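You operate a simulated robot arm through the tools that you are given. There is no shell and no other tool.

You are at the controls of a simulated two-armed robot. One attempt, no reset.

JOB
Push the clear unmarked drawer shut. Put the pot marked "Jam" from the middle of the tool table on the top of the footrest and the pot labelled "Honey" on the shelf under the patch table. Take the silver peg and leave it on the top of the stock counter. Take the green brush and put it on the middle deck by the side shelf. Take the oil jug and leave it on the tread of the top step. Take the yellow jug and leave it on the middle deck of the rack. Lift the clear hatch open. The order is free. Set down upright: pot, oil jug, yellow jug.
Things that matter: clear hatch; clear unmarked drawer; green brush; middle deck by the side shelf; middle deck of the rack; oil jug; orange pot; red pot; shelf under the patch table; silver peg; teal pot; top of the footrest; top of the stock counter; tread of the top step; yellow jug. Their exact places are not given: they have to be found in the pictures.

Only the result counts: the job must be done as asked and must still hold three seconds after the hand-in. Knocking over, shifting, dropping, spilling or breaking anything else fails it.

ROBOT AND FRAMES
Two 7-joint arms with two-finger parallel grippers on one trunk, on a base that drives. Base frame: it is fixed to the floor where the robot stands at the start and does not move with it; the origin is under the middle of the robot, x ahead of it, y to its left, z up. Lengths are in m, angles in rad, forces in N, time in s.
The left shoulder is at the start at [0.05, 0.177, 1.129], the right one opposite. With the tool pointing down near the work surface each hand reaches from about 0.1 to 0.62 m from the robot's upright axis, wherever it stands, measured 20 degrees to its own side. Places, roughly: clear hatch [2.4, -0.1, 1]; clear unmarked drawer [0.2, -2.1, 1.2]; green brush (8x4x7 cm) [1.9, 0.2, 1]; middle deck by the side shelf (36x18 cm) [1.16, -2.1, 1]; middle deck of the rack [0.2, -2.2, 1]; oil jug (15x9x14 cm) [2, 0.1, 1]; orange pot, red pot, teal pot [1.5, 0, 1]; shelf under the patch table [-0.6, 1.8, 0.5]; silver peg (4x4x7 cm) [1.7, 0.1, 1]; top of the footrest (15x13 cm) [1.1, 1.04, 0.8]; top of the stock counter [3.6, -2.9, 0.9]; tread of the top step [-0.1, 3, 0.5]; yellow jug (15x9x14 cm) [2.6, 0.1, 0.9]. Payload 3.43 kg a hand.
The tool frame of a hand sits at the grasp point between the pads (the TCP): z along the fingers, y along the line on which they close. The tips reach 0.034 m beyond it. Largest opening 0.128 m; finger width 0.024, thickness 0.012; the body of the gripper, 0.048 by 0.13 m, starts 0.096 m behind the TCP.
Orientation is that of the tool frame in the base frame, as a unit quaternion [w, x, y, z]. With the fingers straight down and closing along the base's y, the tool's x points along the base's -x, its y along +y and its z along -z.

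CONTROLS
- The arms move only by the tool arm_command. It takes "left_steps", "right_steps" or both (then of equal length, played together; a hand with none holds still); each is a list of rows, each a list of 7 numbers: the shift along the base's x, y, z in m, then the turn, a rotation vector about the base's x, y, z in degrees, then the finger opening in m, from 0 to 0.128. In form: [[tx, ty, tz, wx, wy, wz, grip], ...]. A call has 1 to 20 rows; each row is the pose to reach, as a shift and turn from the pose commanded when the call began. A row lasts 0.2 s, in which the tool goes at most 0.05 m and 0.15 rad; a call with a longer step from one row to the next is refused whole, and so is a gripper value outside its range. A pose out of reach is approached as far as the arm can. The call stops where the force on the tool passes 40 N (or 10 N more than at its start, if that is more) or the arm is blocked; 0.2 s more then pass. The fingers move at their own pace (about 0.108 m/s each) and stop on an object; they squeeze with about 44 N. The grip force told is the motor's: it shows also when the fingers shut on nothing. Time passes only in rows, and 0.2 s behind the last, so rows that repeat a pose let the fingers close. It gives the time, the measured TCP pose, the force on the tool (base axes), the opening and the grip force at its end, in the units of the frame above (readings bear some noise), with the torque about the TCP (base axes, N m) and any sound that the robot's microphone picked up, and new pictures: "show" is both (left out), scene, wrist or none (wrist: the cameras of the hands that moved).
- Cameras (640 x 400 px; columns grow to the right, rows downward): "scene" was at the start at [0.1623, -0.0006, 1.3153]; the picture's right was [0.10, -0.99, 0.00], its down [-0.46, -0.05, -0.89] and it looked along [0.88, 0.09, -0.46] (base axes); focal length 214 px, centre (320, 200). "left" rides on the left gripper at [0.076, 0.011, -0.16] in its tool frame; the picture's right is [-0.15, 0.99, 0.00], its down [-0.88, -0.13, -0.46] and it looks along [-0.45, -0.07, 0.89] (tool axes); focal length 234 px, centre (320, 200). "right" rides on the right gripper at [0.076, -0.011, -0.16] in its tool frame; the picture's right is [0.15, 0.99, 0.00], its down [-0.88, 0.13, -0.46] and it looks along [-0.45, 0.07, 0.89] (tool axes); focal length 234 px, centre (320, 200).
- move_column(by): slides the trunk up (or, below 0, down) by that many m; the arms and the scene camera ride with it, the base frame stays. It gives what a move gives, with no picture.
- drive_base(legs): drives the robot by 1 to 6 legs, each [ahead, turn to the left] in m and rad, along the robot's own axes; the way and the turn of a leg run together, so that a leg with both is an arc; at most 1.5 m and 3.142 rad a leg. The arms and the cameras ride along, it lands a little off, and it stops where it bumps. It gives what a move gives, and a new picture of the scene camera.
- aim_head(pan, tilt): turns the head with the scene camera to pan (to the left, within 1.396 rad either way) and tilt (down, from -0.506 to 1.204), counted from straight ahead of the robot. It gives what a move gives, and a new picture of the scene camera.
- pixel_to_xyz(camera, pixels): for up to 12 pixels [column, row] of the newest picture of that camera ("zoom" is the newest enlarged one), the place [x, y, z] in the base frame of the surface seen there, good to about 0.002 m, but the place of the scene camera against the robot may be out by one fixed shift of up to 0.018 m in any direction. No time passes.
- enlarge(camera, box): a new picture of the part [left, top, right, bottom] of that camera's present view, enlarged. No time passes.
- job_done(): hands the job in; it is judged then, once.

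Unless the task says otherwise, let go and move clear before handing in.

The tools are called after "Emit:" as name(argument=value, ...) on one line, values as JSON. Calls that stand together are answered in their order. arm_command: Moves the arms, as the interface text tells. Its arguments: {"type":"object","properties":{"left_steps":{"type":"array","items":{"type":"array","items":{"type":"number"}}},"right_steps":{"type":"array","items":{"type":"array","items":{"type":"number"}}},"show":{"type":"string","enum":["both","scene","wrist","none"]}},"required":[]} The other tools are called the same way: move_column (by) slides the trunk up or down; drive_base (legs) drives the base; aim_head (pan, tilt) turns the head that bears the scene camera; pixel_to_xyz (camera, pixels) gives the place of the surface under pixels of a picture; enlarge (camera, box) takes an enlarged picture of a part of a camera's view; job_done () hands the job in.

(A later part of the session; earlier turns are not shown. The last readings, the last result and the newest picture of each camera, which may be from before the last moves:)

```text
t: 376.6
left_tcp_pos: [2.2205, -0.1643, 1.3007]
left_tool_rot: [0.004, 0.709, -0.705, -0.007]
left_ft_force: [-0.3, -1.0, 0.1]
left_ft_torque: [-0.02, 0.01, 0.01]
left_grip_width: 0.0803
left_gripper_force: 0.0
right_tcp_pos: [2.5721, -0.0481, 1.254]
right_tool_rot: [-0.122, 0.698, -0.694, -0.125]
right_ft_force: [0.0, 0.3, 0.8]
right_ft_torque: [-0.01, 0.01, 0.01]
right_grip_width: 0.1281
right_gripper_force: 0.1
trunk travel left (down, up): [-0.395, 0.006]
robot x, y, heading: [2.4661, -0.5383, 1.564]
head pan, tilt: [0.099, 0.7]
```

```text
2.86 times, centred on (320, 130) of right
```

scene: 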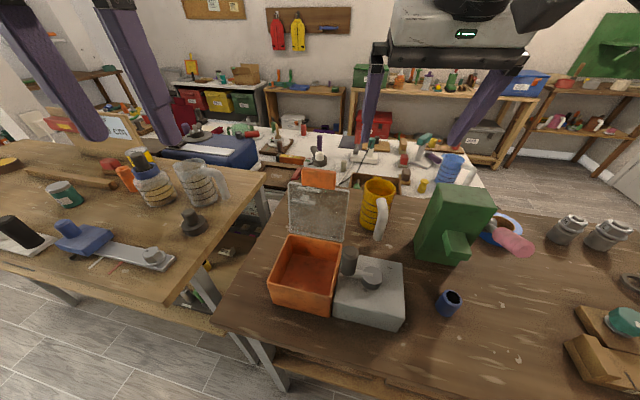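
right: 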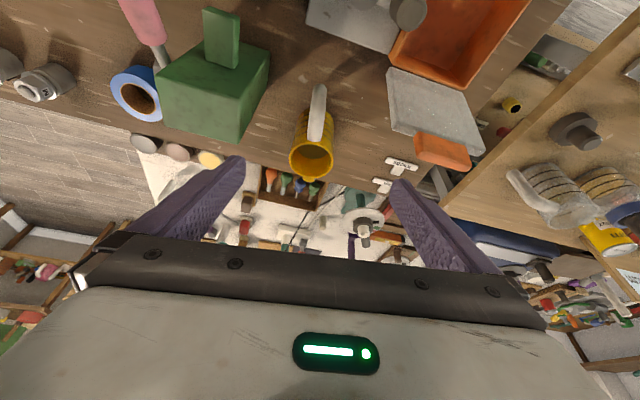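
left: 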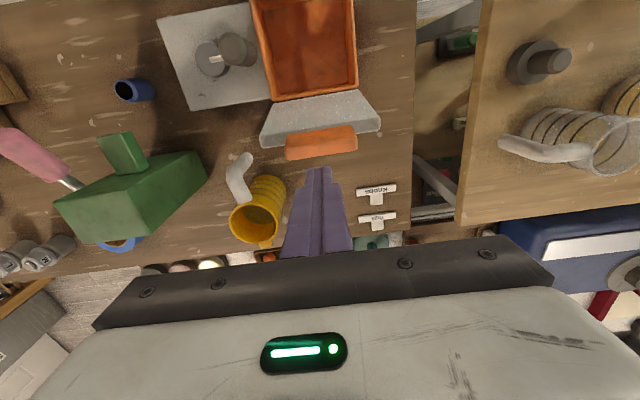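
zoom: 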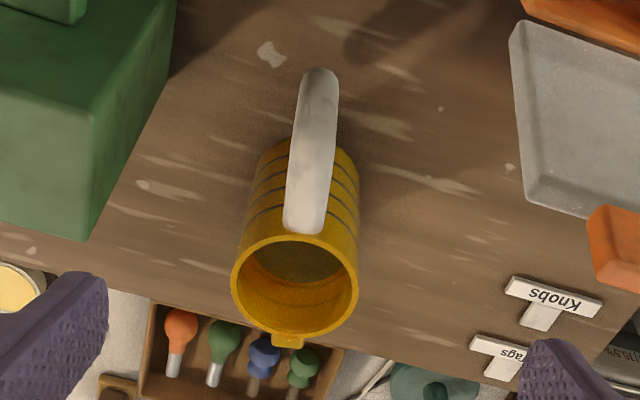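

The jug's body centre is (2.577,0.094), rim z=1.03, diameter ≈0.08. I'll descend along the tilted finger direction with the gripper fully open.

Emit:
arm_command(right_steps=[[0.001, 0.025, -0.036, 0, 0, 0, 0.12], [0.002, 0.05, -0.072, 0, 0, 0, 0.12], [0.003, 0.075, -0.108, 0, 0, 0, 0.12], [0.005, 0.101, -0.148, 0, 0, 0, 0.12]], show="both")

```text
t: 377.6
left_tcp_pos: [2.2204, -0.1646, 1.3005]
left_tool_rot: [0.004, 0.709, -0.706, -0.007]
left_ft_force: [0.5, -0.9, -0.3]
left_ft_torque: [-0.02, 0.0, 0.01]
left_grip_width: 0.0803
left_gripper_force: 0.1
right_tcp_pos: [2.5758, 0.0514, 1.1068]
right_tool_rot: [-0.122, 0.698, -0.694, -0.124]
right_ft_force: [0.3, 0.1, 0.0]
right_ft_torque: [-0.02, -0.01, -0.01]
right_grip_width: 0.1203
right_gripper_force: 0.2
trunk travel left (down, up): [-0.395, 0.006]
robot x, y, heading: [2.4676, -0.5389, 1.562]
head pan, tilt: [0.099, 0.7]
```

scene: 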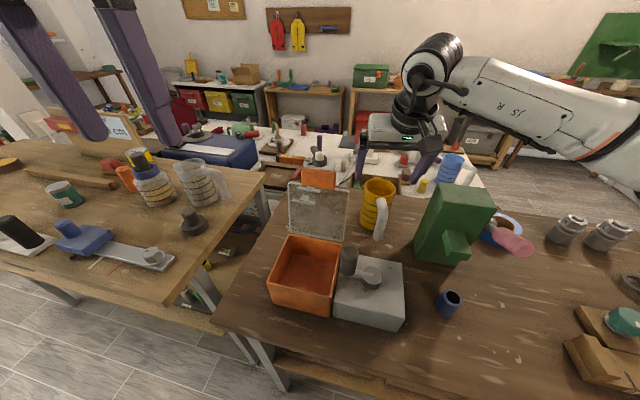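
right: 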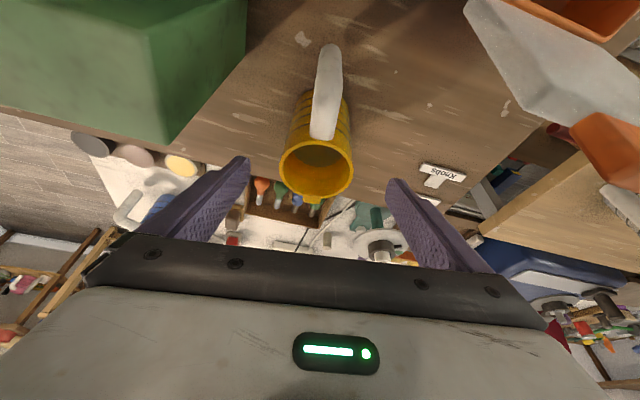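

The rim (317,170) is centred between the fingers. I'll verify its centre, then go down.

Emit:
pixel_to_xyz(camera="right", pixels=[[281, 170], [352, 170], [317, 147], [315, 197], [245, 90], [319, 120]])

```text
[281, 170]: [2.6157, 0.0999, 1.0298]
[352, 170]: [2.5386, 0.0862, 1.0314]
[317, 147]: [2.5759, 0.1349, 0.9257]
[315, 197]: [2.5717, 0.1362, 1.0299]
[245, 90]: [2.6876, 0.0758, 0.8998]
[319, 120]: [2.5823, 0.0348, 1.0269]
```

I'll descend to z≈0.992 and close on the body.

Emit:
arm_command(right_steps=[[0.001, 0.014, -0.038, 0, 0, 0, 0.12], [0.001, 0.028, -0.076, 0, 0, 0, 0.12], [0.001, 0.0426, -0.115, 0, 0, 0, 0.12], [0.001, 0.0426, -0.115, 0, 0, 0, 0.07], [0.001, 0.0426, -0.115, 0, 0, 0, 0], [0.001, 0.0426, -0.115, 0, 0, 0, 0], [0.001, 0.0426, -0.115, 0, 0, 0, 0]], show="wrist")

Emit:
arm_command(right_steps=[[0, 0, 0.004, 0, 0, 0, 0], [0, 0, 0.012, 0, 0, 0, 0], [0, 0, 0.025, 0, 0, 0, 0], [0, 0, 0.04, 0, 0, 0, 0]], show="both")

```text
t: 379.2
left_tcp_pos: [2.2205, -0.1644, 1.3006]
left_tool_rot: [0.005, 0.709, -0.705, -0.007]
left_ft_force: [0.1, 0.5, -0.8]
left_ft_torque: [-0.01, 0.01, 0.0]
left_grip_width: 0.0799
left_gripper_force: 0.1
right_tcp_pos: [2.5776, 0.0942, 0.9936]
right_tool_rot: [-0.121, 0.698, -0.695, -0.124]
right_ft_force: [0.0, 0.2, -0.3]
right_ft_torque: [0.0, 0.03, -0.02]
right_grip_width: 0.0872
right_gripper_force: 44.0
trunk travel left (down, up): [-0.395, 0.006]
robot x, y, heading: [2.4673, -0.536, 1.56]
head pan, tilt: [0.099, 0.7]
```

right: 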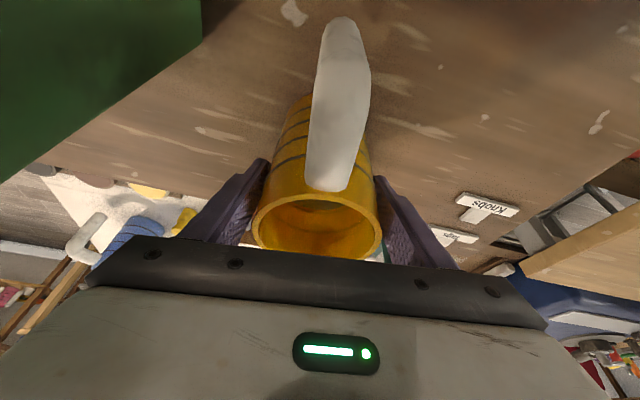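

```text
t: 380.2
left_tcp_pos: [2.221, -0.1653, 1.2995]
left_tool_rot: [0.005, 0.709, -0.705, -0.007]
left_ft_force: [-0.1, 0.3, -0.1]
left_ft_torque: [0.03, 0.02, -0.02]
left_grip_width: 0.08
left_gripper_force: 0.1
right_tcp_pos: [2.5776, 0.0933, 1.0334]
right_tool_rot: [-0.122, 0.697, -0.695, -0.125]
right_ft_force: [0.6, -0.5, -2.4]
right_ft_torque: [0.0, -0.01, -0.01]
right_grip_width: 0.087
right_gripper_force: 44.3
trunk travel left (down, up): [-0.395, 0.006]
robot x, y, heading: [2.4653, -0.537, 1.568]
head pan, tilt: [0.099, 0.7]
```

scene: 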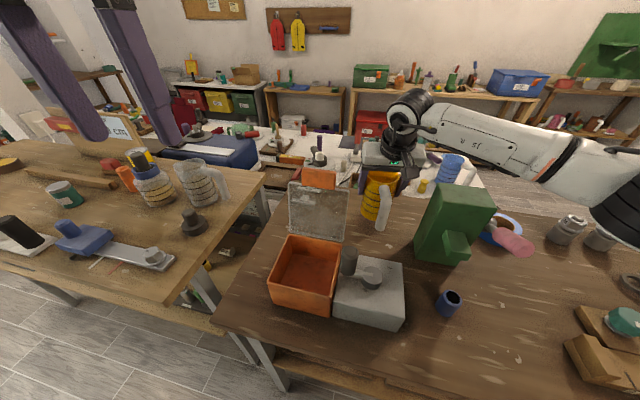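
right: 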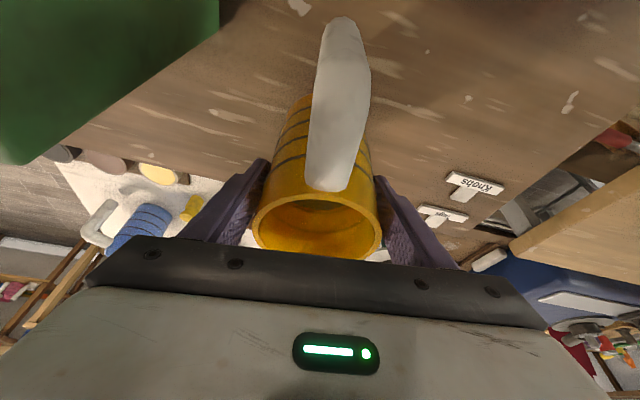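

The yellow jug is lifted (≈2.4 N). I'll raise it further and draw it back over the table.

Emit:
arm_command(right_steps=[[0, 0, 0.025, 0, 0, 0, 0], [0, 0, 0.05, 0, 0, 0, 0], [0, 0, 0.075, 0, 0, 0, 0], [0, 0, 0.1, 0, 0, 0, 0], [0, 0, 0.125, 0, 0, 0, 0], [0, -0.005, 0.15, 0, 0, 0, 0], [0.002, -0.02, 0.17, 0, 0, 0, 0], [0.005, -0.045, 0.185, 0, 0, 0, 0], [0.01, -0.07, 0.2, 0, 0, 0, 0], [0.015, -0.095, 0.21, 0, 0, 0, 0], [0.02, -0.12, 0.22, 0, 0, 0, 0], [0.03, -0.145, 0.225, 0, 0, 0, 0], [0.04, -0.17, 0.225, 0, 0, 0, 0], [0.05, -0.195, 0.225, 0, 0, 0, 0], [0.06, -0.22, 0.225, 0, 0, 0, 0]], show="both")

```text
t: 383.4
left_tcp_pos: [2.2212, -0.1662, 1.3011]
left_tool_rot: [0.005, 0.709, -0.705, -0.008]
left_ft_force: [0.7, -0.1, 0.7]
left_ft_torque: [0.01, -0.02, -0.03]
left_grip_width: 0.08
left_gripper_force: 0.0
right_tcp_pos: [2.6361, -0.1273, 1.2574]
right_tool_rot: [-0.122, 0.698, -0.694, -0.125]
right_ft_force: [-0.2, 0.2, -3.0]
right_ft_torque: [0.06, 0.02, 0.04]
right_grip_width: 0.0869
right_gripper_force: 43.6
trunk travel left (down, up): [-0.395, 0.006]
robot x, y, heading: [2.4689, -0.5392, 1.566]
head pan, tilt: [0.099, 0.7]
```

scene: 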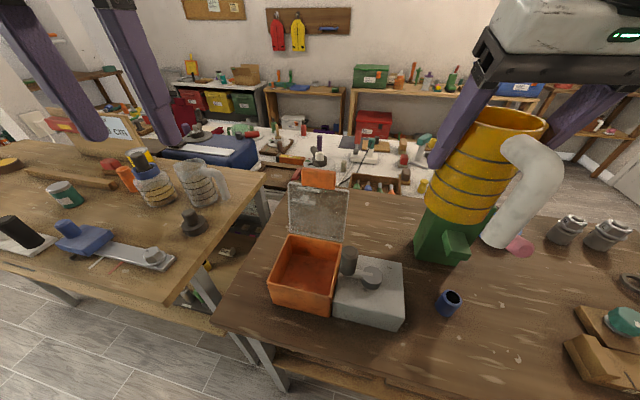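
right: 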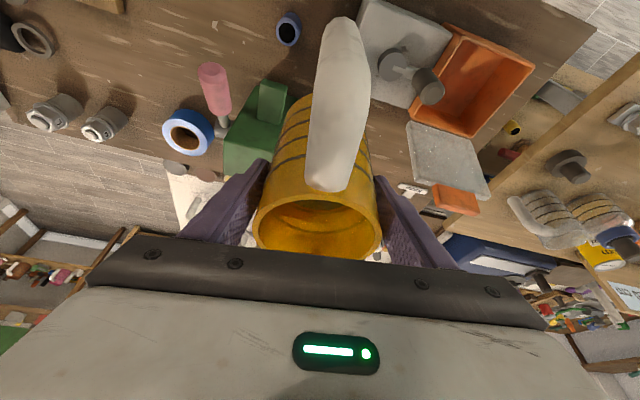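

Now the oil jug for the left hand. I'll back off, shift to in front of it, and approach the tool table again.

Emit:
drive_base(legs=[[-0.35, 0], [0, 1.57], [0.47, 0], [0, -1.57], [0.3, 0]])

Emit:
aim_head(pan=0.0, tilt=0.8)

```text
t: 397.4
left_tcp_pos: [1.7434, -0.2148, 1.3011]
left_tool_rot: [0.005, 0.712, -0.703, -0.007]
left_ft_force: [0.4, 1.0, -1.3]
left_ft_torque: [-0.05, 0.0, 0.02]
left_grip_width: 0.08
left_gripper_force: 0.2
right_tcp_pos: [2.1595, -0.1722, 1.2567]
right_tool_rot: [-0.121, 0.702, -0.691, -0.125]
right_ft_force: [-0.3, -1.2, -2.8]
right_ft_torque: [-0.03, 0.0, -0.03]
right_grip_width: 0.0874
right_gripper_force: 44.4
trunk travel left (down, up): [-0.395, 0.006]
robot x, y, heading: [1.995, -0.5866, 1.566]
head pan, tilt: [0.099, 0.7]
```

scene: 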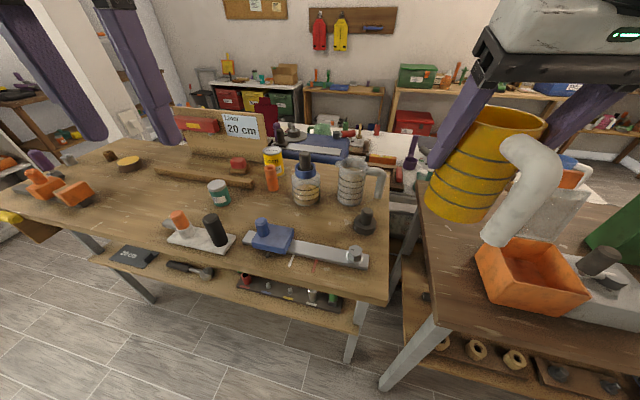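

```text
t: 398.1
left_tcp_pos: [1.7433, -0.217, 1.3004]
left_tool_rot: [0.004, 0.711, -0.703, -0.007]
left_ft_force: [0.5, 0.0, 0.0]
left_ft_torque: [0.06, -0.02, 0.01]
left_grip_width: 0.0801
left_gripper_force: 0.1
right_tcp_pos: [2.1588, -0.1747, 1.2584]
right_tool_rot: [-0.122, 0.701, -0.692, -0.125]
right_ft_force: [-0.2, 0.0, -2.0]
right_ft_torque: [0.02, -0.03, 0.03]
right_grip_width: 0.0873
right_gripper_force: 44.3
trunk travel left (down, up): [-0.395, 0.006]
robot x, y, heading: [1.9905, -0.5854, 1.576]
head pan, tilt: [0.0, 0.799]
```

scene: 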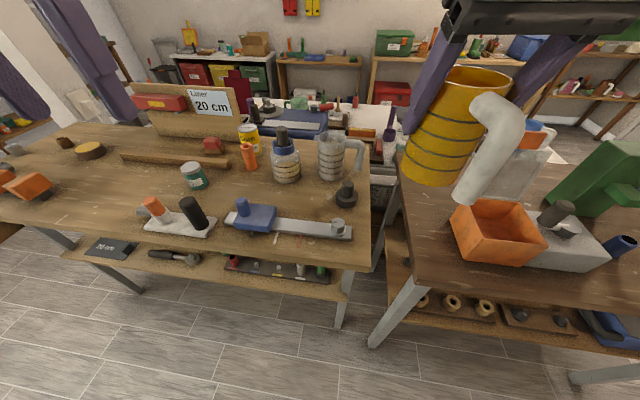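

I'll tuck the yellow jug back and right a little, then drive 0.15 m forward to reach the oil jug.

Emit:
arm_command(right_steps=[[0.02, -0.025, 0, 0, 0, 0, 0], [0.04, -0.05, 0, 0, 0, 0, 0], [0.055, -0.075, 0, 0, 0, 0, 0], [0.06, -0.09, 0, 0, 0, 0, 0]], show="none")

Emit:
drive_base(legs=[[0.15, 0]])

Emit:
arm_command(left_steps=[[0.035, 0.02, -0.01, 0, 0, 8, 0.1], [0.07, 0.04, -0.02, 0, 0, 16, 0.11], [0.105, 0.06, -0.03, 0, 0, 24, 0.128], [0.14, 0.08, -0.04, 0, 0, 32, 0.128], [0.175, 0.09, -0.05, 0, 0, 40, 0.128], [0.2, 0.1, -0.06, 0, 0, 48, 0.128], [0.225, 0.11, -0.07, 0, 0, 56, 0.128]], show="both")

```text
t: 399.1
left_tcp_pos: [1.7438, -0.2165, 1.3001]
left_tool_rot: [0.005, 0.712, -0.702, -0.007]
left_ft_force: [-0.1, 0.0, -0.3]
left_ft_torque: [0.02, 0.01, 0.0]
left_grip_width: 0.0801
left_gripper_force: 0.0
right_tcp_pos: [2.2182, -0.2631, 1.2586]
right_tool_rot: [-0.12, 0.702, -0.691, -0.125]
right_ft_force: [0.5, 0.6, -2.8]
right_ft_torque: [-0.02, -0.01, 0.03]
right_grip_width: 0.0872
right_gripper_force: 44.4
trunk travel left (down, up): [-0.395, 0.006]
robot x, y, heading: [1.9924, -0.5841, 1.574]
head pan, tilt: [0.0, 0.799]
```

```text
t: 400.5
left_tcp_pos: [1.7444, -0.0671, 1.3007]
left_tool_rot: [0.005, 0.711, -0.703, -0.006]
left_ft_force: [0.2, 0.7, 0.4]
left_ft_torque: [-0.04, -0.01, 0.02]
left_grip_width: 0.0803
left_gripper_force: 0.1
right_tcp_pos: [2.2192, -0.1145, 1.2572]
right_tool_rot: [-0.121, 0.701, -0.692, -0.125]
right_ft_force: [0.4, -0.2, -2.4]
right_ft_torque: [-0.01, 0.01, 0.0]
right_grip_width: 0.0871
right_gripper_force: 43.1
trunk travel left (down, up): [-0.395, 0.006]
robot x, y, heading: [1.9919, -0.4342, 1.568]
head pan, tilt: [0.0, 0.799]
```

scene: 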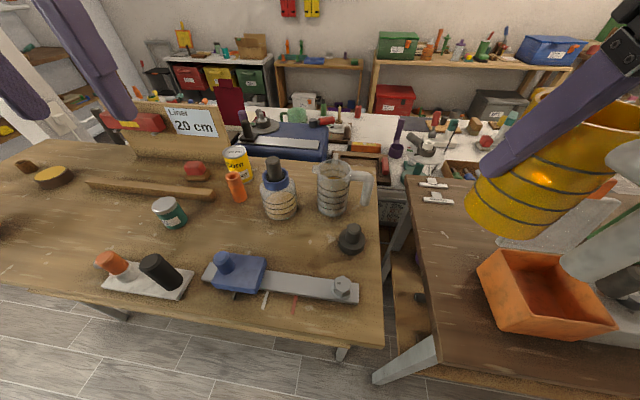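

```text
t: 402.1
left_tcp_pos: [1.9697, 0.0436, 1.2299]
left_tool_rot: [0.008, 0.958, -0.286, -0.004]
left_ft_force: [0.4, -0.2, -0.8]
left_ft_torque: [-0.01, 0.03, 0.01]
left_grip_width: 0.128
left_gripper_force: 0.0
right_tcp_pos: [2.2205, -0.1162, 1.2581]
right_tool_rot: [-0.122, 0.701, -0.692, -0.126]
right_ft_force: [0.2, 0.0, -3.3]
right_ft_torque: [0.0, 0.02, 0.01]
right_grip_width: 0.0872
right_gripper_force: 43.9
trunk travel left (down, up): [-0.395, 0.006]
robot x, y, heading: [1.9913, -0.4373, 1.572]
head pan, tilt: [0.0, 0.799]
```

scene: 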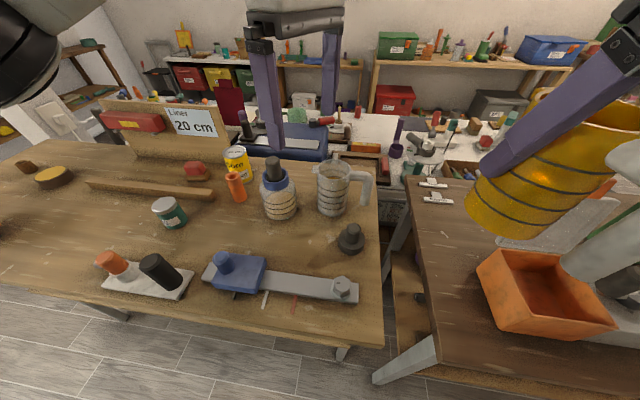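
left: 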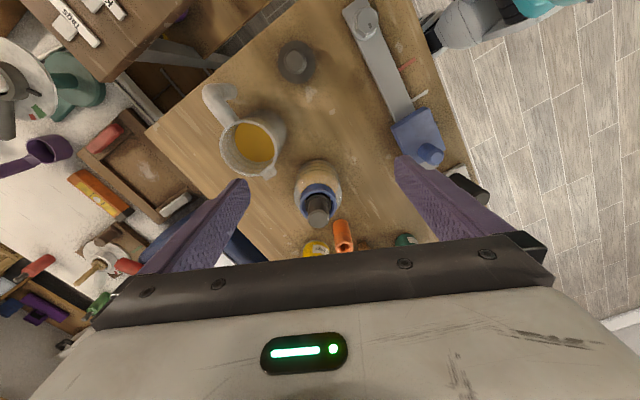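

The oil jug (252,142) is seen with its handle toward the upper left. I'll measure its rim and body.

Emit:
pixel_to_xyz(camera="left", pixels=[[252, 112], [222, 145], [285, 130], [268, 172], [252, 142], [215, 95], [232, 95], [320, 205], [318, 170], [280, 160]])

Emit:
enlarge(camera="left", box=[180, 60, 380, 220])

```text
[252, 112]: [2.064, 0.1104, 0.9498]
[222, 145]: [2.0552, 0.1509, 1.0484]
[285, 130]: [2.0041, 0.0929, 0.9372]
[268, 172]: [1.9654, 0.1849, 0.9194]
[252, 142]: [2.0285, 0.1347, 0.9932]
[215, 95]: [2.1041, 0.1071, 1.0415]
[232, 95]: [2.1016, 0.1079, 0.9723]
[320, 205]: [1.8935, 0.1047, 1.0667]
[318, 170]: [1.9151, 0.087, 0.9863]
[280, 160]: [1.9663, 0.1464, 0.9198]
```

```text
2.50 times, centred on (280, 140) of left
```

zoom: 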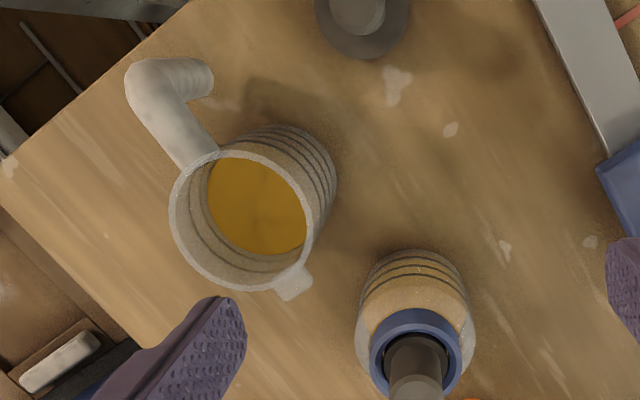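

I'll query points right on the rim to get the jug's axis.

Emit:
pixel_to_xyz(camera="left", pixels=[[221, 146], [277, 152], [243, 121], [248, 175], [228, 128], [270, 168], [272, 134], [226, 162], [278, 140], [284, 145], [283, 125]])

```text
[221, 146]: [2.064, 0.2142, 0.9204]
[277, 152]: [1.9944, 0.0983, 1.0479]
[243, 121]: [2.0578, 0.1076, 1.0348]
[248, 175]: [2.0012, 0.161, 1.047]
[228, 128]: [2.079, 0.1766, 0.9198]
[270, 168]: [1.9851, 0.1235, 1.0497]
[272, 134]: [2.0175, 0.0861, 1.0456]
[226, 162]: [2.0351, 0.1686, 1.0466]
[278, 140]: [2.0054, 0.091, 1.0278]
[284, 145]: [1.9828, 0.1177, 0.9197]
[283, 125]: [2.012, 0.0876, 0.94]
```

The jug's axis is at (2.025,0.126), handle at about -14°. To improve the left arm's reach I'll turn the robot right by 0.35 rad.

Emit:
drive_base(legs=[[0, -0.35]])

Emit:
arm_command(left_steps=[[-0.015, 0.01, 0, 0, 0, 8, 0.128], [-0.03, 0.02, -0.005, 0, 0, 16, 0.128], [-0.045, 0.035, -0.01, 0, 0, 24, 0.128], [-0.06, 0.05, -0.015, 0, 0, 32, 0.128], [-0.075, 0.06, -0.02, 0, 0, 40, 0.128]], show="both")

```text
t: 403.5
left_tcp_pos: [2.1334, 0.0223, 1.231]
left_tool_rot: [0.006, 0.894, -0.448, -0.006]
left_ft_force: [0.8, 0.7, 0.4]
left_ft_torque: [0.0, 0.06, -0.01]
left_grip_width: 0.128
left_gripper_force: 0.1
right_tcp_pos: [2.3166, -0.2123, 1.2586]
right_tool_rot: [0.141, -0.57, 0.803, 0.103]
right_ft_force: [-0.1, 0.7, -3.4]
right_ft_torque: [0.04, 0.01, -0.01]
right_grip_width: 0.0874
right_gripper_force: 43.3
trunk travel left (down, up): [-0.395, 0.006]
robot x, y, heading: [1.9926, -0.4365, 1.223]
head pan, tilt: [0.0, 0.799]
```

scene: 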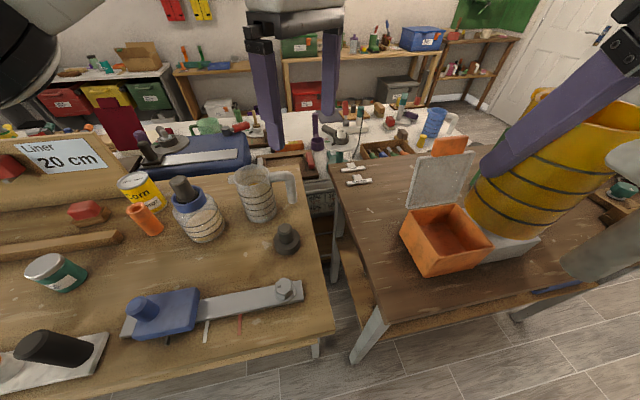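

```text
t: 404.7
left_tcp_pos: [2.0562, 0.0815, 1.2107]
left_tool_rot: [0.009, 0.993, -0.114, -0.002]
left_ft_force: [1.0, -0.3, 0.1]
left_ft_torque: [-0.04, -0.03, -0.01]
left_grip_width: 0.1281
left_gripper_force: 0.1
right_tcp_pos: [2.3155, -0.2121, 1.2581]
right_tool_rot: [0.14, -0.571, 0.802, 0.102]
right_ft_force: [0.6, 0.1, -3.0]
right_ft_torque: [-0.01, -0.03, 0.0]
right_grip_width: 0.0872
right_gripper_force: 43.7
trunk travel left (down, up): [-0.395, 0.006]
robot x, y, heading: [1.9946, -0.4395, 1.223]
head pan, tilt: [0.0, 0.799]
```

scene: 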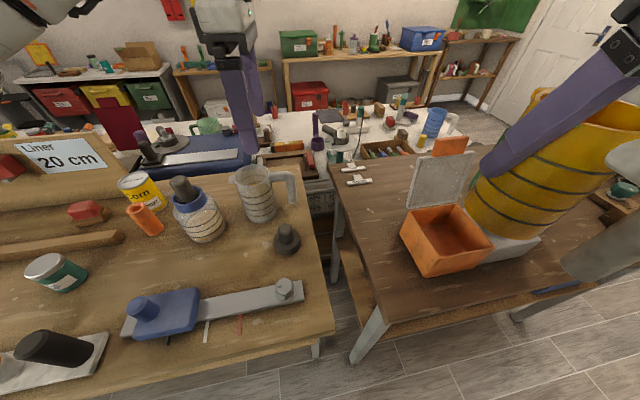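
left: 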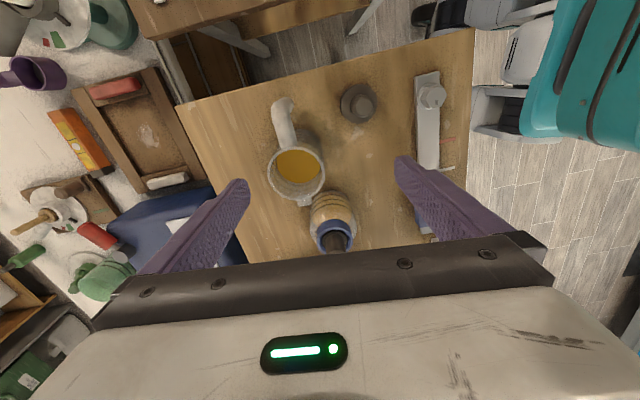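

The handle now points straight away from the closing line. I'll re-measure the rim to centre on it.

Emit:
pixel_to_xyz(camera="left", pixels=[[268, 172], [323, 160], [300, 198], [322, 178], [272, 185], [290, 145], [283, 110], [335, 225], [315, 195], [330, 200]])

Emit:
enlarge(camera="left", box=[220, 90, 420, 250])

```text
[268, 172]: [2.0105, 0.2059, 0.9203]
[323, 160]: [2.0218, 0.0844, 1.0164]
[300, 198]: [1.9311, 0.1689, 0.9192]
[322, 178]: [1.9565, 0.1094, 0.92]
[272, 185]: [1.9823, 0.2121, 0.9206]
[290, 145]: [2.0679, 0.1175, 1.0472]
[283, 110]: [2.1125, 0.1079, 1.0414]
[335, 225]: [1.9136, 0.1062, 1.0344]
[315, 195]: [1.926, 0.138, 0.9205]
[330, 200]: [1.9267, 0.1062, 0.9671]
```

```text
2.50 times, centred on (320, 170) of left
```

zoom: 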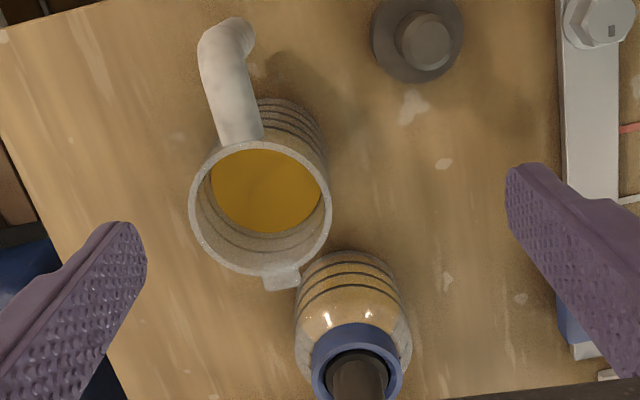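

I'll centre over the jug at (2.025,0.126) and descend halfway to check.

Emit:
arm_command(left_steps=[[-0.016, 0.022, 0, 0, 0, 0, 0.128], [-0.0312, 0.0445, 0, 0, 0, 0, 0.128], [-0.0312, 0.0445, -0.04, 0, 0, 0, 0.128], [-0.0312, 0.0445, -0.08, 0, 0, 0, 0.128], [-0.0312, 0.0445, -0.105, 0, 0, 0, 0.128]], show="both")

```text
t: 405.9
left_tcp_pos: [2.0278, 0.1274, 1.1044]
left_tool_rot: [0.008, 0.993, -0.116, -0.003]
left_ft_force: [0.5, 0.0, -0.1]
left_ft_torque: [-0.01, 0.04, -0.02]
left_grip_width: 0.1281
left_gripper_force: 0.0
right_tcp_pos: [2.3151, -0.2124, 1.2563]
right_tool_rot: [0.141, -0.57, 0.803, 0.101]
right_ft_force: [-0.1, 0.3, -3.1]
right_ft_torque: [-0.01, 0.02, -0.02]
right_grip_width: 0.0874
right_gripper_force: 43.7
trunk travel left (down, up): [-0.395, 0.006]
robot x, y, heading: [1.9935, -0.4389, 1.223]
head pan, tilt: [0.0, 0.799]
```

scene: 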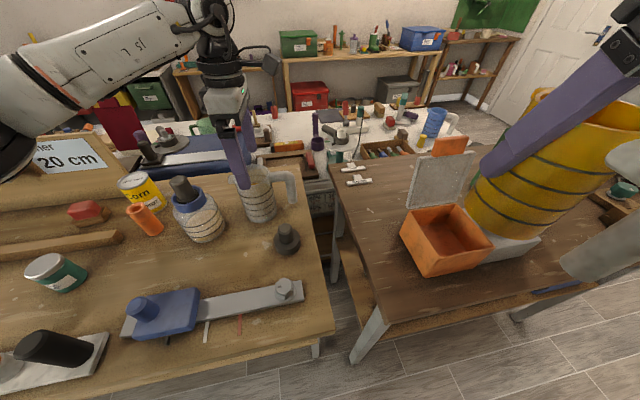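
left: 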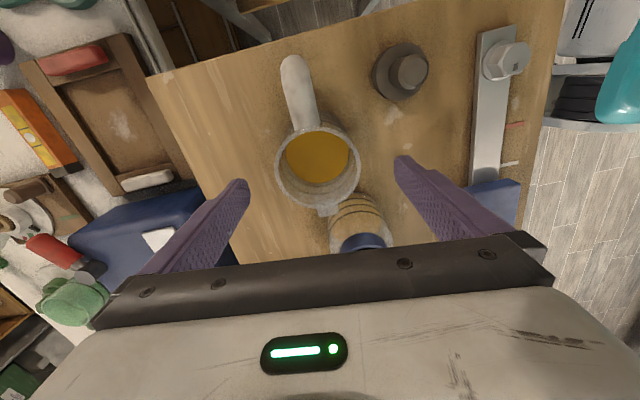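

Well centred (rim at (317,166)). I'll descend to z≈0.998 and close on the jug.

Emit:
arm_command(left_steps=[[0, -0.001, -0.035, 0, 0, 0, 0.128], [0, -0.001, -0.07, 0, 0, 0, 0.128], [0, -0.001, -0.106, 0, 0, 0, 0.128], [0, -0.001, -0.106, 0, 0, 0, 0.09], [0, -0.001, -0.106, 0, 0, 0, 0.05], [0, -0.001, -0.106, 0, 0, 0, 0], [0, -0.001, -0.106, 0, 0, 0, 0]], show="wrist")

Emit:
arm_command(left_steps=[[0, 0, 0.004, 0, 0, 0, 0], [0, 0, 0.012, 0, 0, 0, 0], [0, 0, 0.025, 0, 0, 0, 0], [0, 0, 0.04, 0, 0, 0, 0]], show="both")

```text
t: 407.5
left_tcp_pos: [2.0287, 0.1262, 0.9994]
left_tool_rot: [0.009, 0.993, -0.116, -0.004]
left_ft_force: [0.4, -0.6, 0.8]
left_ft_torque: [0.06, -0.02, -0.01]
left_grip_width: 0.0869
left_gripper_force: 44.3
right_tcp_pos: [2.3156, -0.2117, 1.2584]
right_tool_rot: [0.141, -0.57, 0.803, 0.101]
right_ft_force: [-0.3, -0.3, -3.3]
right_ft_torque: [0.03, -0.02, -0.02]
right_grip_width: 0.0872
right_gripper_force: 43.7
trunk travel left (down, up): [-0.395, 0.006]
robot x, y, heading: [1.9919, -0.44, 1.224]
head pan, tilt: [0.0, 0.799]
```

left: 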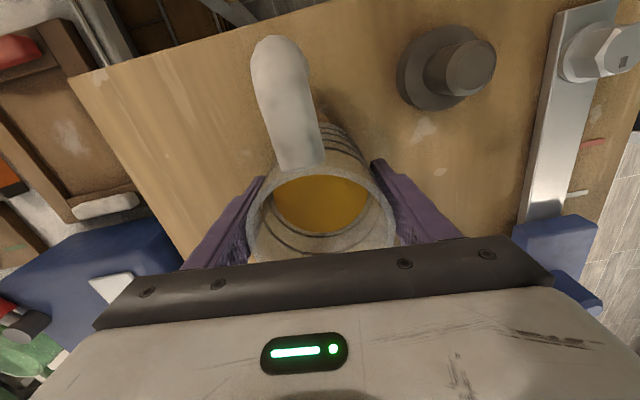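

```text
t: 408.5
left_tcp_pos: [2.026, 0.1266, 1.0392]
left_tool_rot: [0.008, 0.993, -0.116, -0.004]
left_ft_force: [-0.7, 0.7, -3.2]
left_ft_torque: [0.02, 0.02, 0.04]
left_grip_width: 0.087
left_gripper_force: 44.0
right_tcp_pos: [2.3163, -0.2122, 1.2586]
right_tool_rot: [0.14, -0.57, 0.803, 0.102]
right_ft_force: [0.3, 0.5, -3.1]
right_ft_torque: [0.01, 0.02, 0.01]
right_grip_width: 0.0871
right_gripper_force: 43.9
trunk travel left (down, up): [-0.395, 0.006]
robot x, y, heading: [1.9891, -0.4386, 1.223]
head pan, tilt: [0.0, 0.799]
```

scene: 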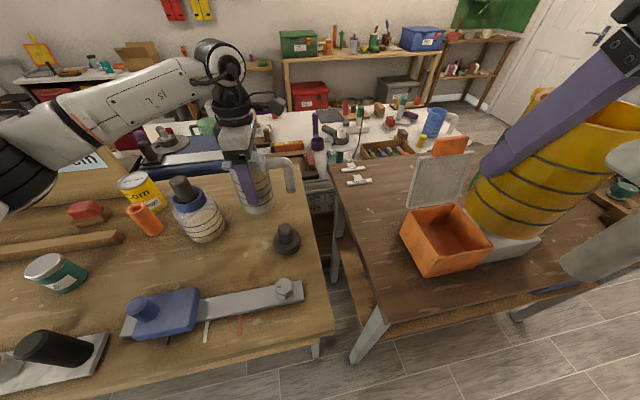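
left: 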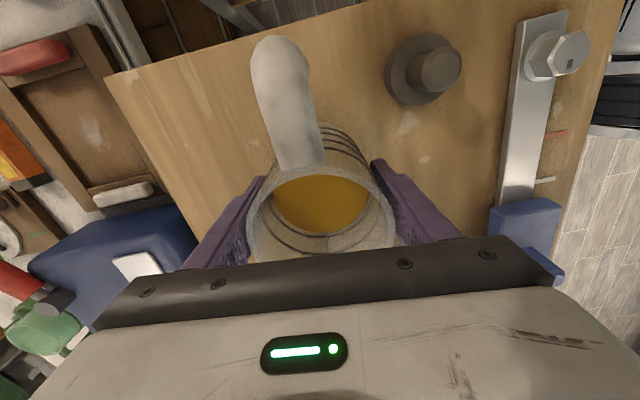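

The oil jug is lifted level (≈3 N). I'll raise it above the bottle and draw it back.

Emit:
arm_command(left_steps=[[0, 0, 0.025, 0, 0, 0, 0], [0, 0, 0.05, 0, 0, 0, 0], [0, 0, 0.075, 0, 0, 0, 0], [0, -0.005, 0.1, 0, 0, 0, 0], [0, -0.015, 0.125, 0, 0, 0, 0], [0, -0.03, 0.15, 0, 0, 0, 0], [-0.005, -0.05, 0.17, 0, 0, 0, 0], [-0.015, -0.07, 0.19, 0, 0, 0, 0], [-0.03, -0.09, 0.2, 0, 0, 0, 0], [-0.05, -0.11, 0.205, 0, 0, 0, 0], [-0.07, -0.13, 0.205, 0, 0, 0, 0], [-0.085, -0.15, 0.205, 0, 0, 0, 0]], show="both")

```text
t: 411.1
left_tcp_pos: [1.9428, -0.0254, 1.2443]
left_tool_rot: [0.008, 0.993, -0.115, -0.003]
left_ft_force: [0.0, -0.8, -2.8]
left_ft_torque: [0.01, 0.05, 0.02]
left_grip_width: 0.0867
left_gripper_force: 44.4
right_tcp_pos: [2.3161, -0.2126, 1.2576]
right_tool_rot: [0.14, -0.57, 0.803, 0.102]
right_ft_force: [-0.2, 0.1, -3.2]
right_ft_torque: [0.01, 0.03, 0.0]
right_grip_width: 0.0872
right_gripper_force: 44.5
trunk travel left (down, up): [-0.395, 0.006]
robot x, y, heading: [1.9924, -0.4389, 1.223]
head pan, tilt: [0.0, 0.799]
```

scene: 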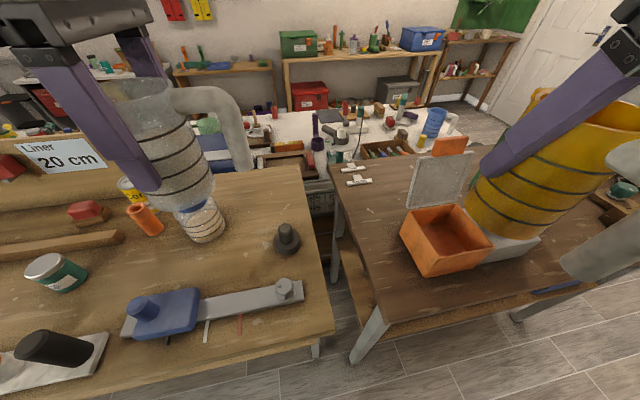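
left: 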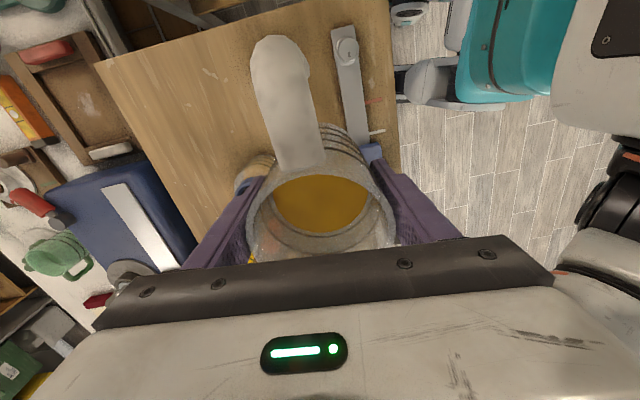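

Both jugs are secure. I'll back away and drive to the rack to set down the yellow jug first.

Emit:
drive_base(legs=[[-0.5, 0], [0, 1.92], [1.25, 0], [0, 1.42]])

Emit:
aim_head(pan=0.0, tilt=0.45)

```text
t: 428.1
left_tcp_pos: [0.6945, -1.3086, 1.2435]
left_tool_rot: [0.002, 0.018, 1.0, 0.008]
left_ft_force: [0.3, 0.2, -2.6]
left_ft_torque: [-0.01, 0.03, -0.02]
left_grip_width: 0.0868
left_gripper_force: 43.9
right_tcp_pos: [0.2926, -1.1989, 1.2575]
right_tool_rot: [0.115, 0.743, 0.646, -0.13]
right_ft_force: [0.3, 0.3, -3.0]
right_ft_torque: [0.0, -0.02, 0.01]
right_grip_width: 0.0872
right_gripper_force: 43.8
trunk travel left (down, up): [-0.395, 0.006]
robot x, y, heading: [0.5644, -0.9096, -1.727]
head pan, tilt: [0.0, 0.799]
```

scene: 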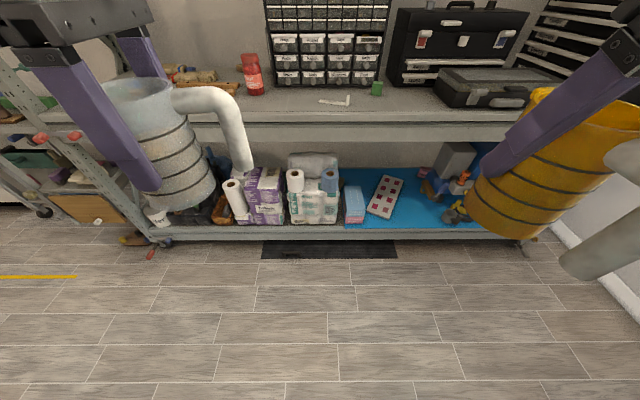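

```text
t: 428.9
left_tcp_pos: [0.6964, -1.3093, 1.2453]
left_tool_rot: [0.002, 0.018, 1.0, 0.008]
left_ft_force: [0.3, 0.3, -2.6]
left_ft_torque: [0.02, -0.06, -0.02]
left_grip_width: 0.0872
left_gripper_force: 43.8
right_tcp_pos: [0.2932, -1.1987, 1.2581]
right_tool_rot: [0.115, 0.744, 0.646, -0.129]
right_ft_force: [-0.1, 0.8, -2.8]
right_ft_torque: [0.01, -0.06, 0.05]
right_grip_width: 0.0871
right_gripper_force: 44.4
trunk travel left (down, up): [-0.395, 0.006]
robot x, y, heading: [0.569, -0.9155, -1.723]
head pan, tilt: [0.0, 0.45]
```

scene: 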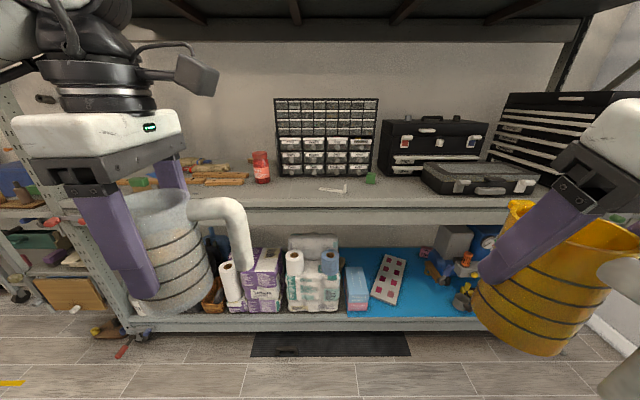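

The deck's free front strip lies around (285,188), between the red jar and the white angle piece. I'll measure it.

Emit:
pixel_to_xyz(camera="scene", pixels=[[262, 183], [285, 188], [300, 186], [322, 188], [345, 190], [285, 180], [300, 180], [285, 197], [370, 182], [235, 188], [400, 190], [225, 185]])

Emit:
enlarge(camera="scene", box=[200, 130, 440, 230])

```text
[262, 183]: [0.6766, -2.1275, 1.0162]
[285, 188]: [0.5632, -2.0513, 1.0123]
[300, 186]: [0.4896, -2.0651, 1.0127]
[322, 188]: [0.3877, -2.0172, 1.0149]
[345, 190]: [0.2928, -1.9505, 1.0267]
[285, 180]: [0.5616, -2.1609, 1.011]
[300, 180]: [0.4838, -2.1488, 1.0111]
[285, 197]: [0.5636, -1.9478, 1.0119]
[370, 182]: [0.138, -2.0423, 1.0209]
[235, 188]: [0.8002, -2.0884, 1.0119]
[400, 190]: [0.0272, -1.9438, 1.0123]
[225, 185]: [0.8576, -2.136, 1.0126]
```

```text
2.67 times, centred on (320, 180) of scene
```

zoom: 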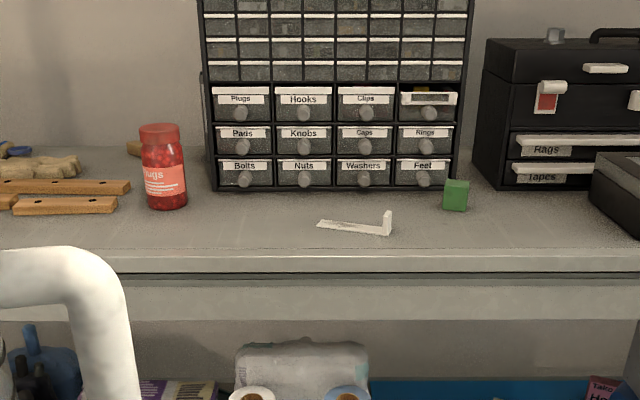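

The free spot is about (0.52,-2.04) on the deck (z=1.0). I'll drive so the right hand can reach it.

Emit:
drive_base(legs=[[0, 0.441], [0.67, 0], [0, -0.441]])

Emit:
aim_head(pan=-0.3, tilt=0.6)

```text
t: 435.2
left_tcp_pos: [0.8894, -1.9567, 1.2444]
left_tool_rot: [0.003, 0.017, 1.0, 0.006]
left_ft_force: [0.1, -0.2, -2.9]
left_ft_torque: [-0.03, -0.01, -0.03]
left_grip_width: 0.0868
left_gripper_force: 44.0
right_tcp_pos: [0.4869, -1.8485, 1.2577]
right_tool_rot: [0.116, 0.742, 0.647, -0.13]
right_ft_force: [0.2, -0.1, -2.2]
right_ft_torque: [-0.03, -0.03, 0.03]
right_grip_width: 0.0873
right_gripper_force: 44.2
trunk travel left (down, up): [-0.395, 0.006]
robot x, y, heading: [0.7619, -1.566, -1.724]
head pan, tilt: [0.0, 0.45]
```

scene: 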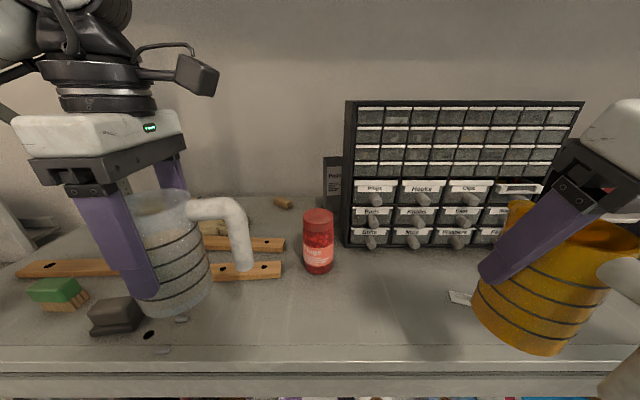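

```text
t: 436.0
left_tcp_pos: [0.89, -1.9569, 1.2443]
left_tool_rot: [0.001, 0.016, 1.0, 0.009]
left_ft_force: [-0.6, -0.1, -2.9]
left_ft_torque: [-0.01, -0.01, 0.0]
left_grip_width: 0.0869
left_gripper_force: 44.0
right_tcp_pos: [0.4879, -1.8485, 1.2575]
right_tool_rot: [0.116, 0.742, 0.648, -0.13]
right_ft_force: [-0.4, 0.5, -2.2]
right_ft_torque: [-0.02, -0.01, 0.01]
right_grip_width: 0.0873
right_gripper_force: 44.1
trunk travel left (down, up): [-0.395, 0.006]
robot x, y, heading: [0.7636, -1.5622, -1.723]
head pan, tilt: [-0.3, 0.6]
```

scene: 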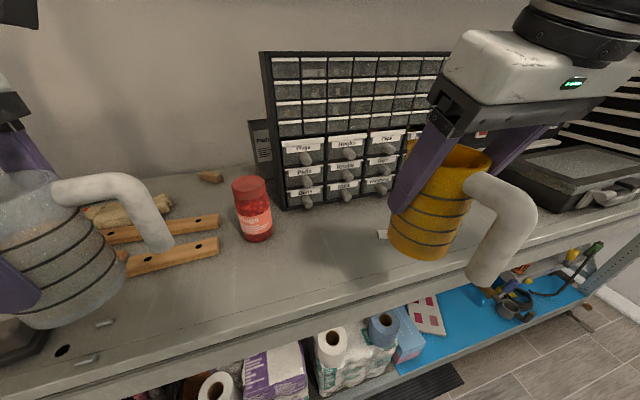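

I'll move the yellow jug over (0.525,-2.03) and lower it partway, then check.

Emit:
arm_command(right_steps=[[0.006, -0.026, 0, 0, 0, 0, 0], [0.012, -0.052, -0.005, 0, 0, 0, 0], [0.018, -0.078, -0.01, 0, 0, 0, 0], [0.024, -0.104, -0.02, 0, 0, 0, 0], [0.03, -0.13, -0.035, 0, 0, 0, 0], [0.035, -0.156, -0.055, 0, 0, 0, 0], [0.037, -0.18, -0.08, 0, 0, 0, 0], [0.037, -0.18, -0.11, 0, 0, 0, 0]], show="both")

Emit:
pixel_to_xyz(camera="right", pixels=[[250, 90], [420, 90], [230, 130], [440, 120], [400, 60], [320, 10]])

```text
t: 437.8
left_tcp_pos: [0.8896, -1.9569, 1.2443]
left_tool_rot: [0.003, 0.016, 1.0, 0.008]
left_ft_force: [0.1, -0.1, -2.8]
left_ft_torque: [-0.04, -0.01, 0.02]
left_grip_width: 0.087
left_gripper_force: 43.8
right_tcp_pos: [0.5234, -2.0269, 1.1478]
right_tool_rot: [0.116, 0.742, 0.647, -0.13]
right_ft_force: [0.2, 0.4, -3.2]
right_ft_torque: [-0.01, 0.01, -0.01]
right_grip_width: 0.0869
right_gripper_force: 43.9
trunk travel left (down, up): [-0.395, 0.006]
robot x, y, heading: [0.7616, -1.562, -1.723]
head pan, tilt: [-0.3, 0.6]
```

scene: 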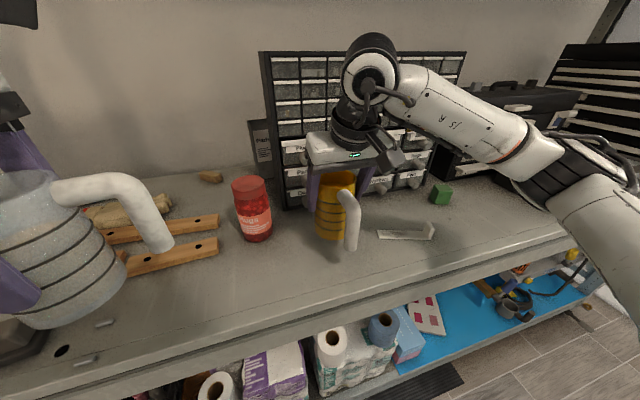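
right: 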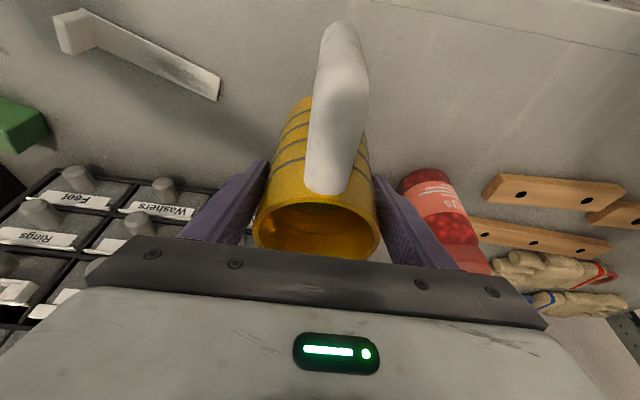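

```text
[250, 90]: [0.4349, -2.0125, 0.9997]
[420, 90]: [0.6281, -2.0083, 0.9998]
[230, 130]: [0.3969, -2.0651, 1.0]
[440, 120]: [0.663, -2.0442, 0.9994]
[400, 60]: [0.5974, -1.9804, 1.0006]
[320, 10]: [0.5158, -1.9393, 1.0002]
```

The deck is z=1.000 and the spot is clear. I'll lower to contact in small steps.

Emit:
arm_command(right_steps=[[0, 0, -0.02, 0, 0, 0, 0], [0, 0, -0.037, 0, 0, 0, 0], [0, 0, -0.046, 0, 0, 0, 0], [0, 0, -0.05, 0, 0, 0, 0], [0, 0, -0.052, 0, 0, 0, 0]], show="none")

Emit:
arm_command(right_steps=[[0, 0, -0.001, 0, 0, 0, 0], [0, 0, -0.001, 0, 0, 0, 0]], show="none")

```text
t: 439.0
left_tcp_pos: [0.8913, -1.9578, 1.2441]
left_tool_rot: [0.002, 0.017, 1.0, 0.008]
left_ft_force: [0.2, -0.5, -3.3]
left_ft_torque: [-0.02, -0.03, 0.02]
left_grip_width: 0.0869
left_gripper_force: 44.4
right_tcp_pos: [0.5233, -2.0286, 1.0949]
right_tool_rot: [0.115, 0.742, 0.647, -0.13]
right_ft_force: [-0.2, -0.1, -2.8]
right_ft_torque: [-0.03, -0.03, 0.01]
right_grip_width: 0.0871
right_gripper_force: 44.6
trunk travel left (down, up): [-0.395, 0.006]
robot x, y, heading: [0.7569, -1.5613, -1.718]
head pan, tilt: [-0.3, 0.6]
```

```text
t: 439.6
left_tcp_pos: [0.8913, -1.9578, 1.2435]
left_tool_rot: [0.002, 0.018, 1.0, 0.008]
left_ft_force: [1.1, 0.6, -2.5]
left_ft_torque: [-0.01, 0.0, 0.04]
left_grip_width: 0.087
left_gripper_force: 43.9
right_tcp_pos: [0.5237, -2.0283, 1.094]
right_tool_rot: [0.115, 0.742, 0.648, -0.13]
right_ft_force: [-0.3, 0.3, -3.1]
right_ft_torque: [0.0, 0.0, 0.02]
right_grip_width: 0.0872
right_gripper_force: 43.5
trunk travel left (down, up): [-0.395, 0.006]
robot x, y, heading: [0.7597, -1.5637, -1.721]
head pan, tilt: [-0.3, 0.6]
```

Not touching yet; lowering in 1 mm steps.

Emit:
arm_command(right_steps=[[0, 0, -0.001, 0, 0, 0, 0], [0, 0, -0.002, 0, 0, 0, 0]], show="wrist")

```text
t: 440.2
left_tcp_pos: [0.8907, -1.9578, 1.2438]
left_tool_rot: [0.001, 0.016, 1.0, 0.008]
left_ft_force: [-0.3, -0.3, -2.6]
left_ft_torque: [-0.01, -0.03, -0.01]
left_grip_width: 0.0869
left_gripper_force: 43.9
right_tcp_pos: [0.5244, -2.0272, 1.0925]
right_tool_rot: [0.115, 0.743, 0.647, -0.13]
right_ft_force: [-0.2, -0.5, -2.4]
right_ft_torque: [-0.01, -0.01, 0.0]
right_grip_width: 0.0873
right_gripper_force: 43.3
trunk travel left (down, up): [-0.395, 0.006]
robot x, y, heading: [0.7631, -1.5595, -1.719]
head pan, tilt: [-0.3, 0.6]
```

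right: 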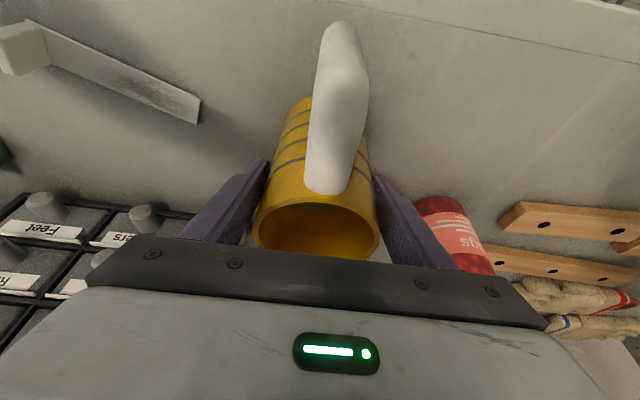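

Still -2.4 N. A few more 1 mm steps.

Emit:
arm_command(right_steps=[[0, 0, -0.001, 0, 0, 0, 0], [0, 0, -0.002, 0, 0, 0, 0]], show="none")

Emit:
arm_command(right_steps=[[0, 0, -0.001, 0, 0, 0, 0], [0, 0, -0.002, 0, 0, 0, 0]], show="none")

```text
t: 440.8
left_tcp_pos: [0.8898, -1.9563, 1.2443]
left_tool_rot: [0.002, 0.017, 1.0, 0.008]
left_ft_force: [0.1, -0.3, -2.8]
left_ft_torque: [0.01, 0.01, -0.02]
left_grip_width: 0.0871
left_gripper_force: 43.6
right_tcp_pos: [0.5246, -2.0266, 1.0916]
right_tool_rot: [0.117, 0.742, 0.647, -0.131]
right_ft_force: [-0.8, 1.4, 3.9]
right_ft_torque: [0.21, 0.17, -0.02]
right_grip_width: 0.0872
right_gripper_force: 43.8
trunk travel left (down, up): [-0.395, 0.006]
robot x, y, heading: [0.7623, -1.5622, -1.719]
head pan, tilt: [-0.3, 0.6]
```

```text
t: 441.4
left_tcp_pos: [0.8913, -1.9559, 1.2451]
left_tool_rot: [0.001, 0.017, 1.0, 0.007]
left_ft_force: [1.0, -0.3, -3.0]
left_ft_torque: [-0.01, 0.02, -0.01]
left_grip_width: 0.0869
left_gripper_force: 44.0
right_tcp_pos: [0.5238, -2.0271, 1.0922]
right_tool_rot: [0.118, 0.742, 0.647, -0.133]
right_ft_force: [-2.8, 0.9, 20.7]
right_ft_torque: [0.91, 0.46, 0.06]
right_grip_width: 0.0872
right_gripper_force: 44.0
trunk travel left (down, up): [-0.395, 0.006]
robot x, y, heading: [0.7599, -1.5598, -1.72]
head pan, tilt: [-0.3, 0.6]
```

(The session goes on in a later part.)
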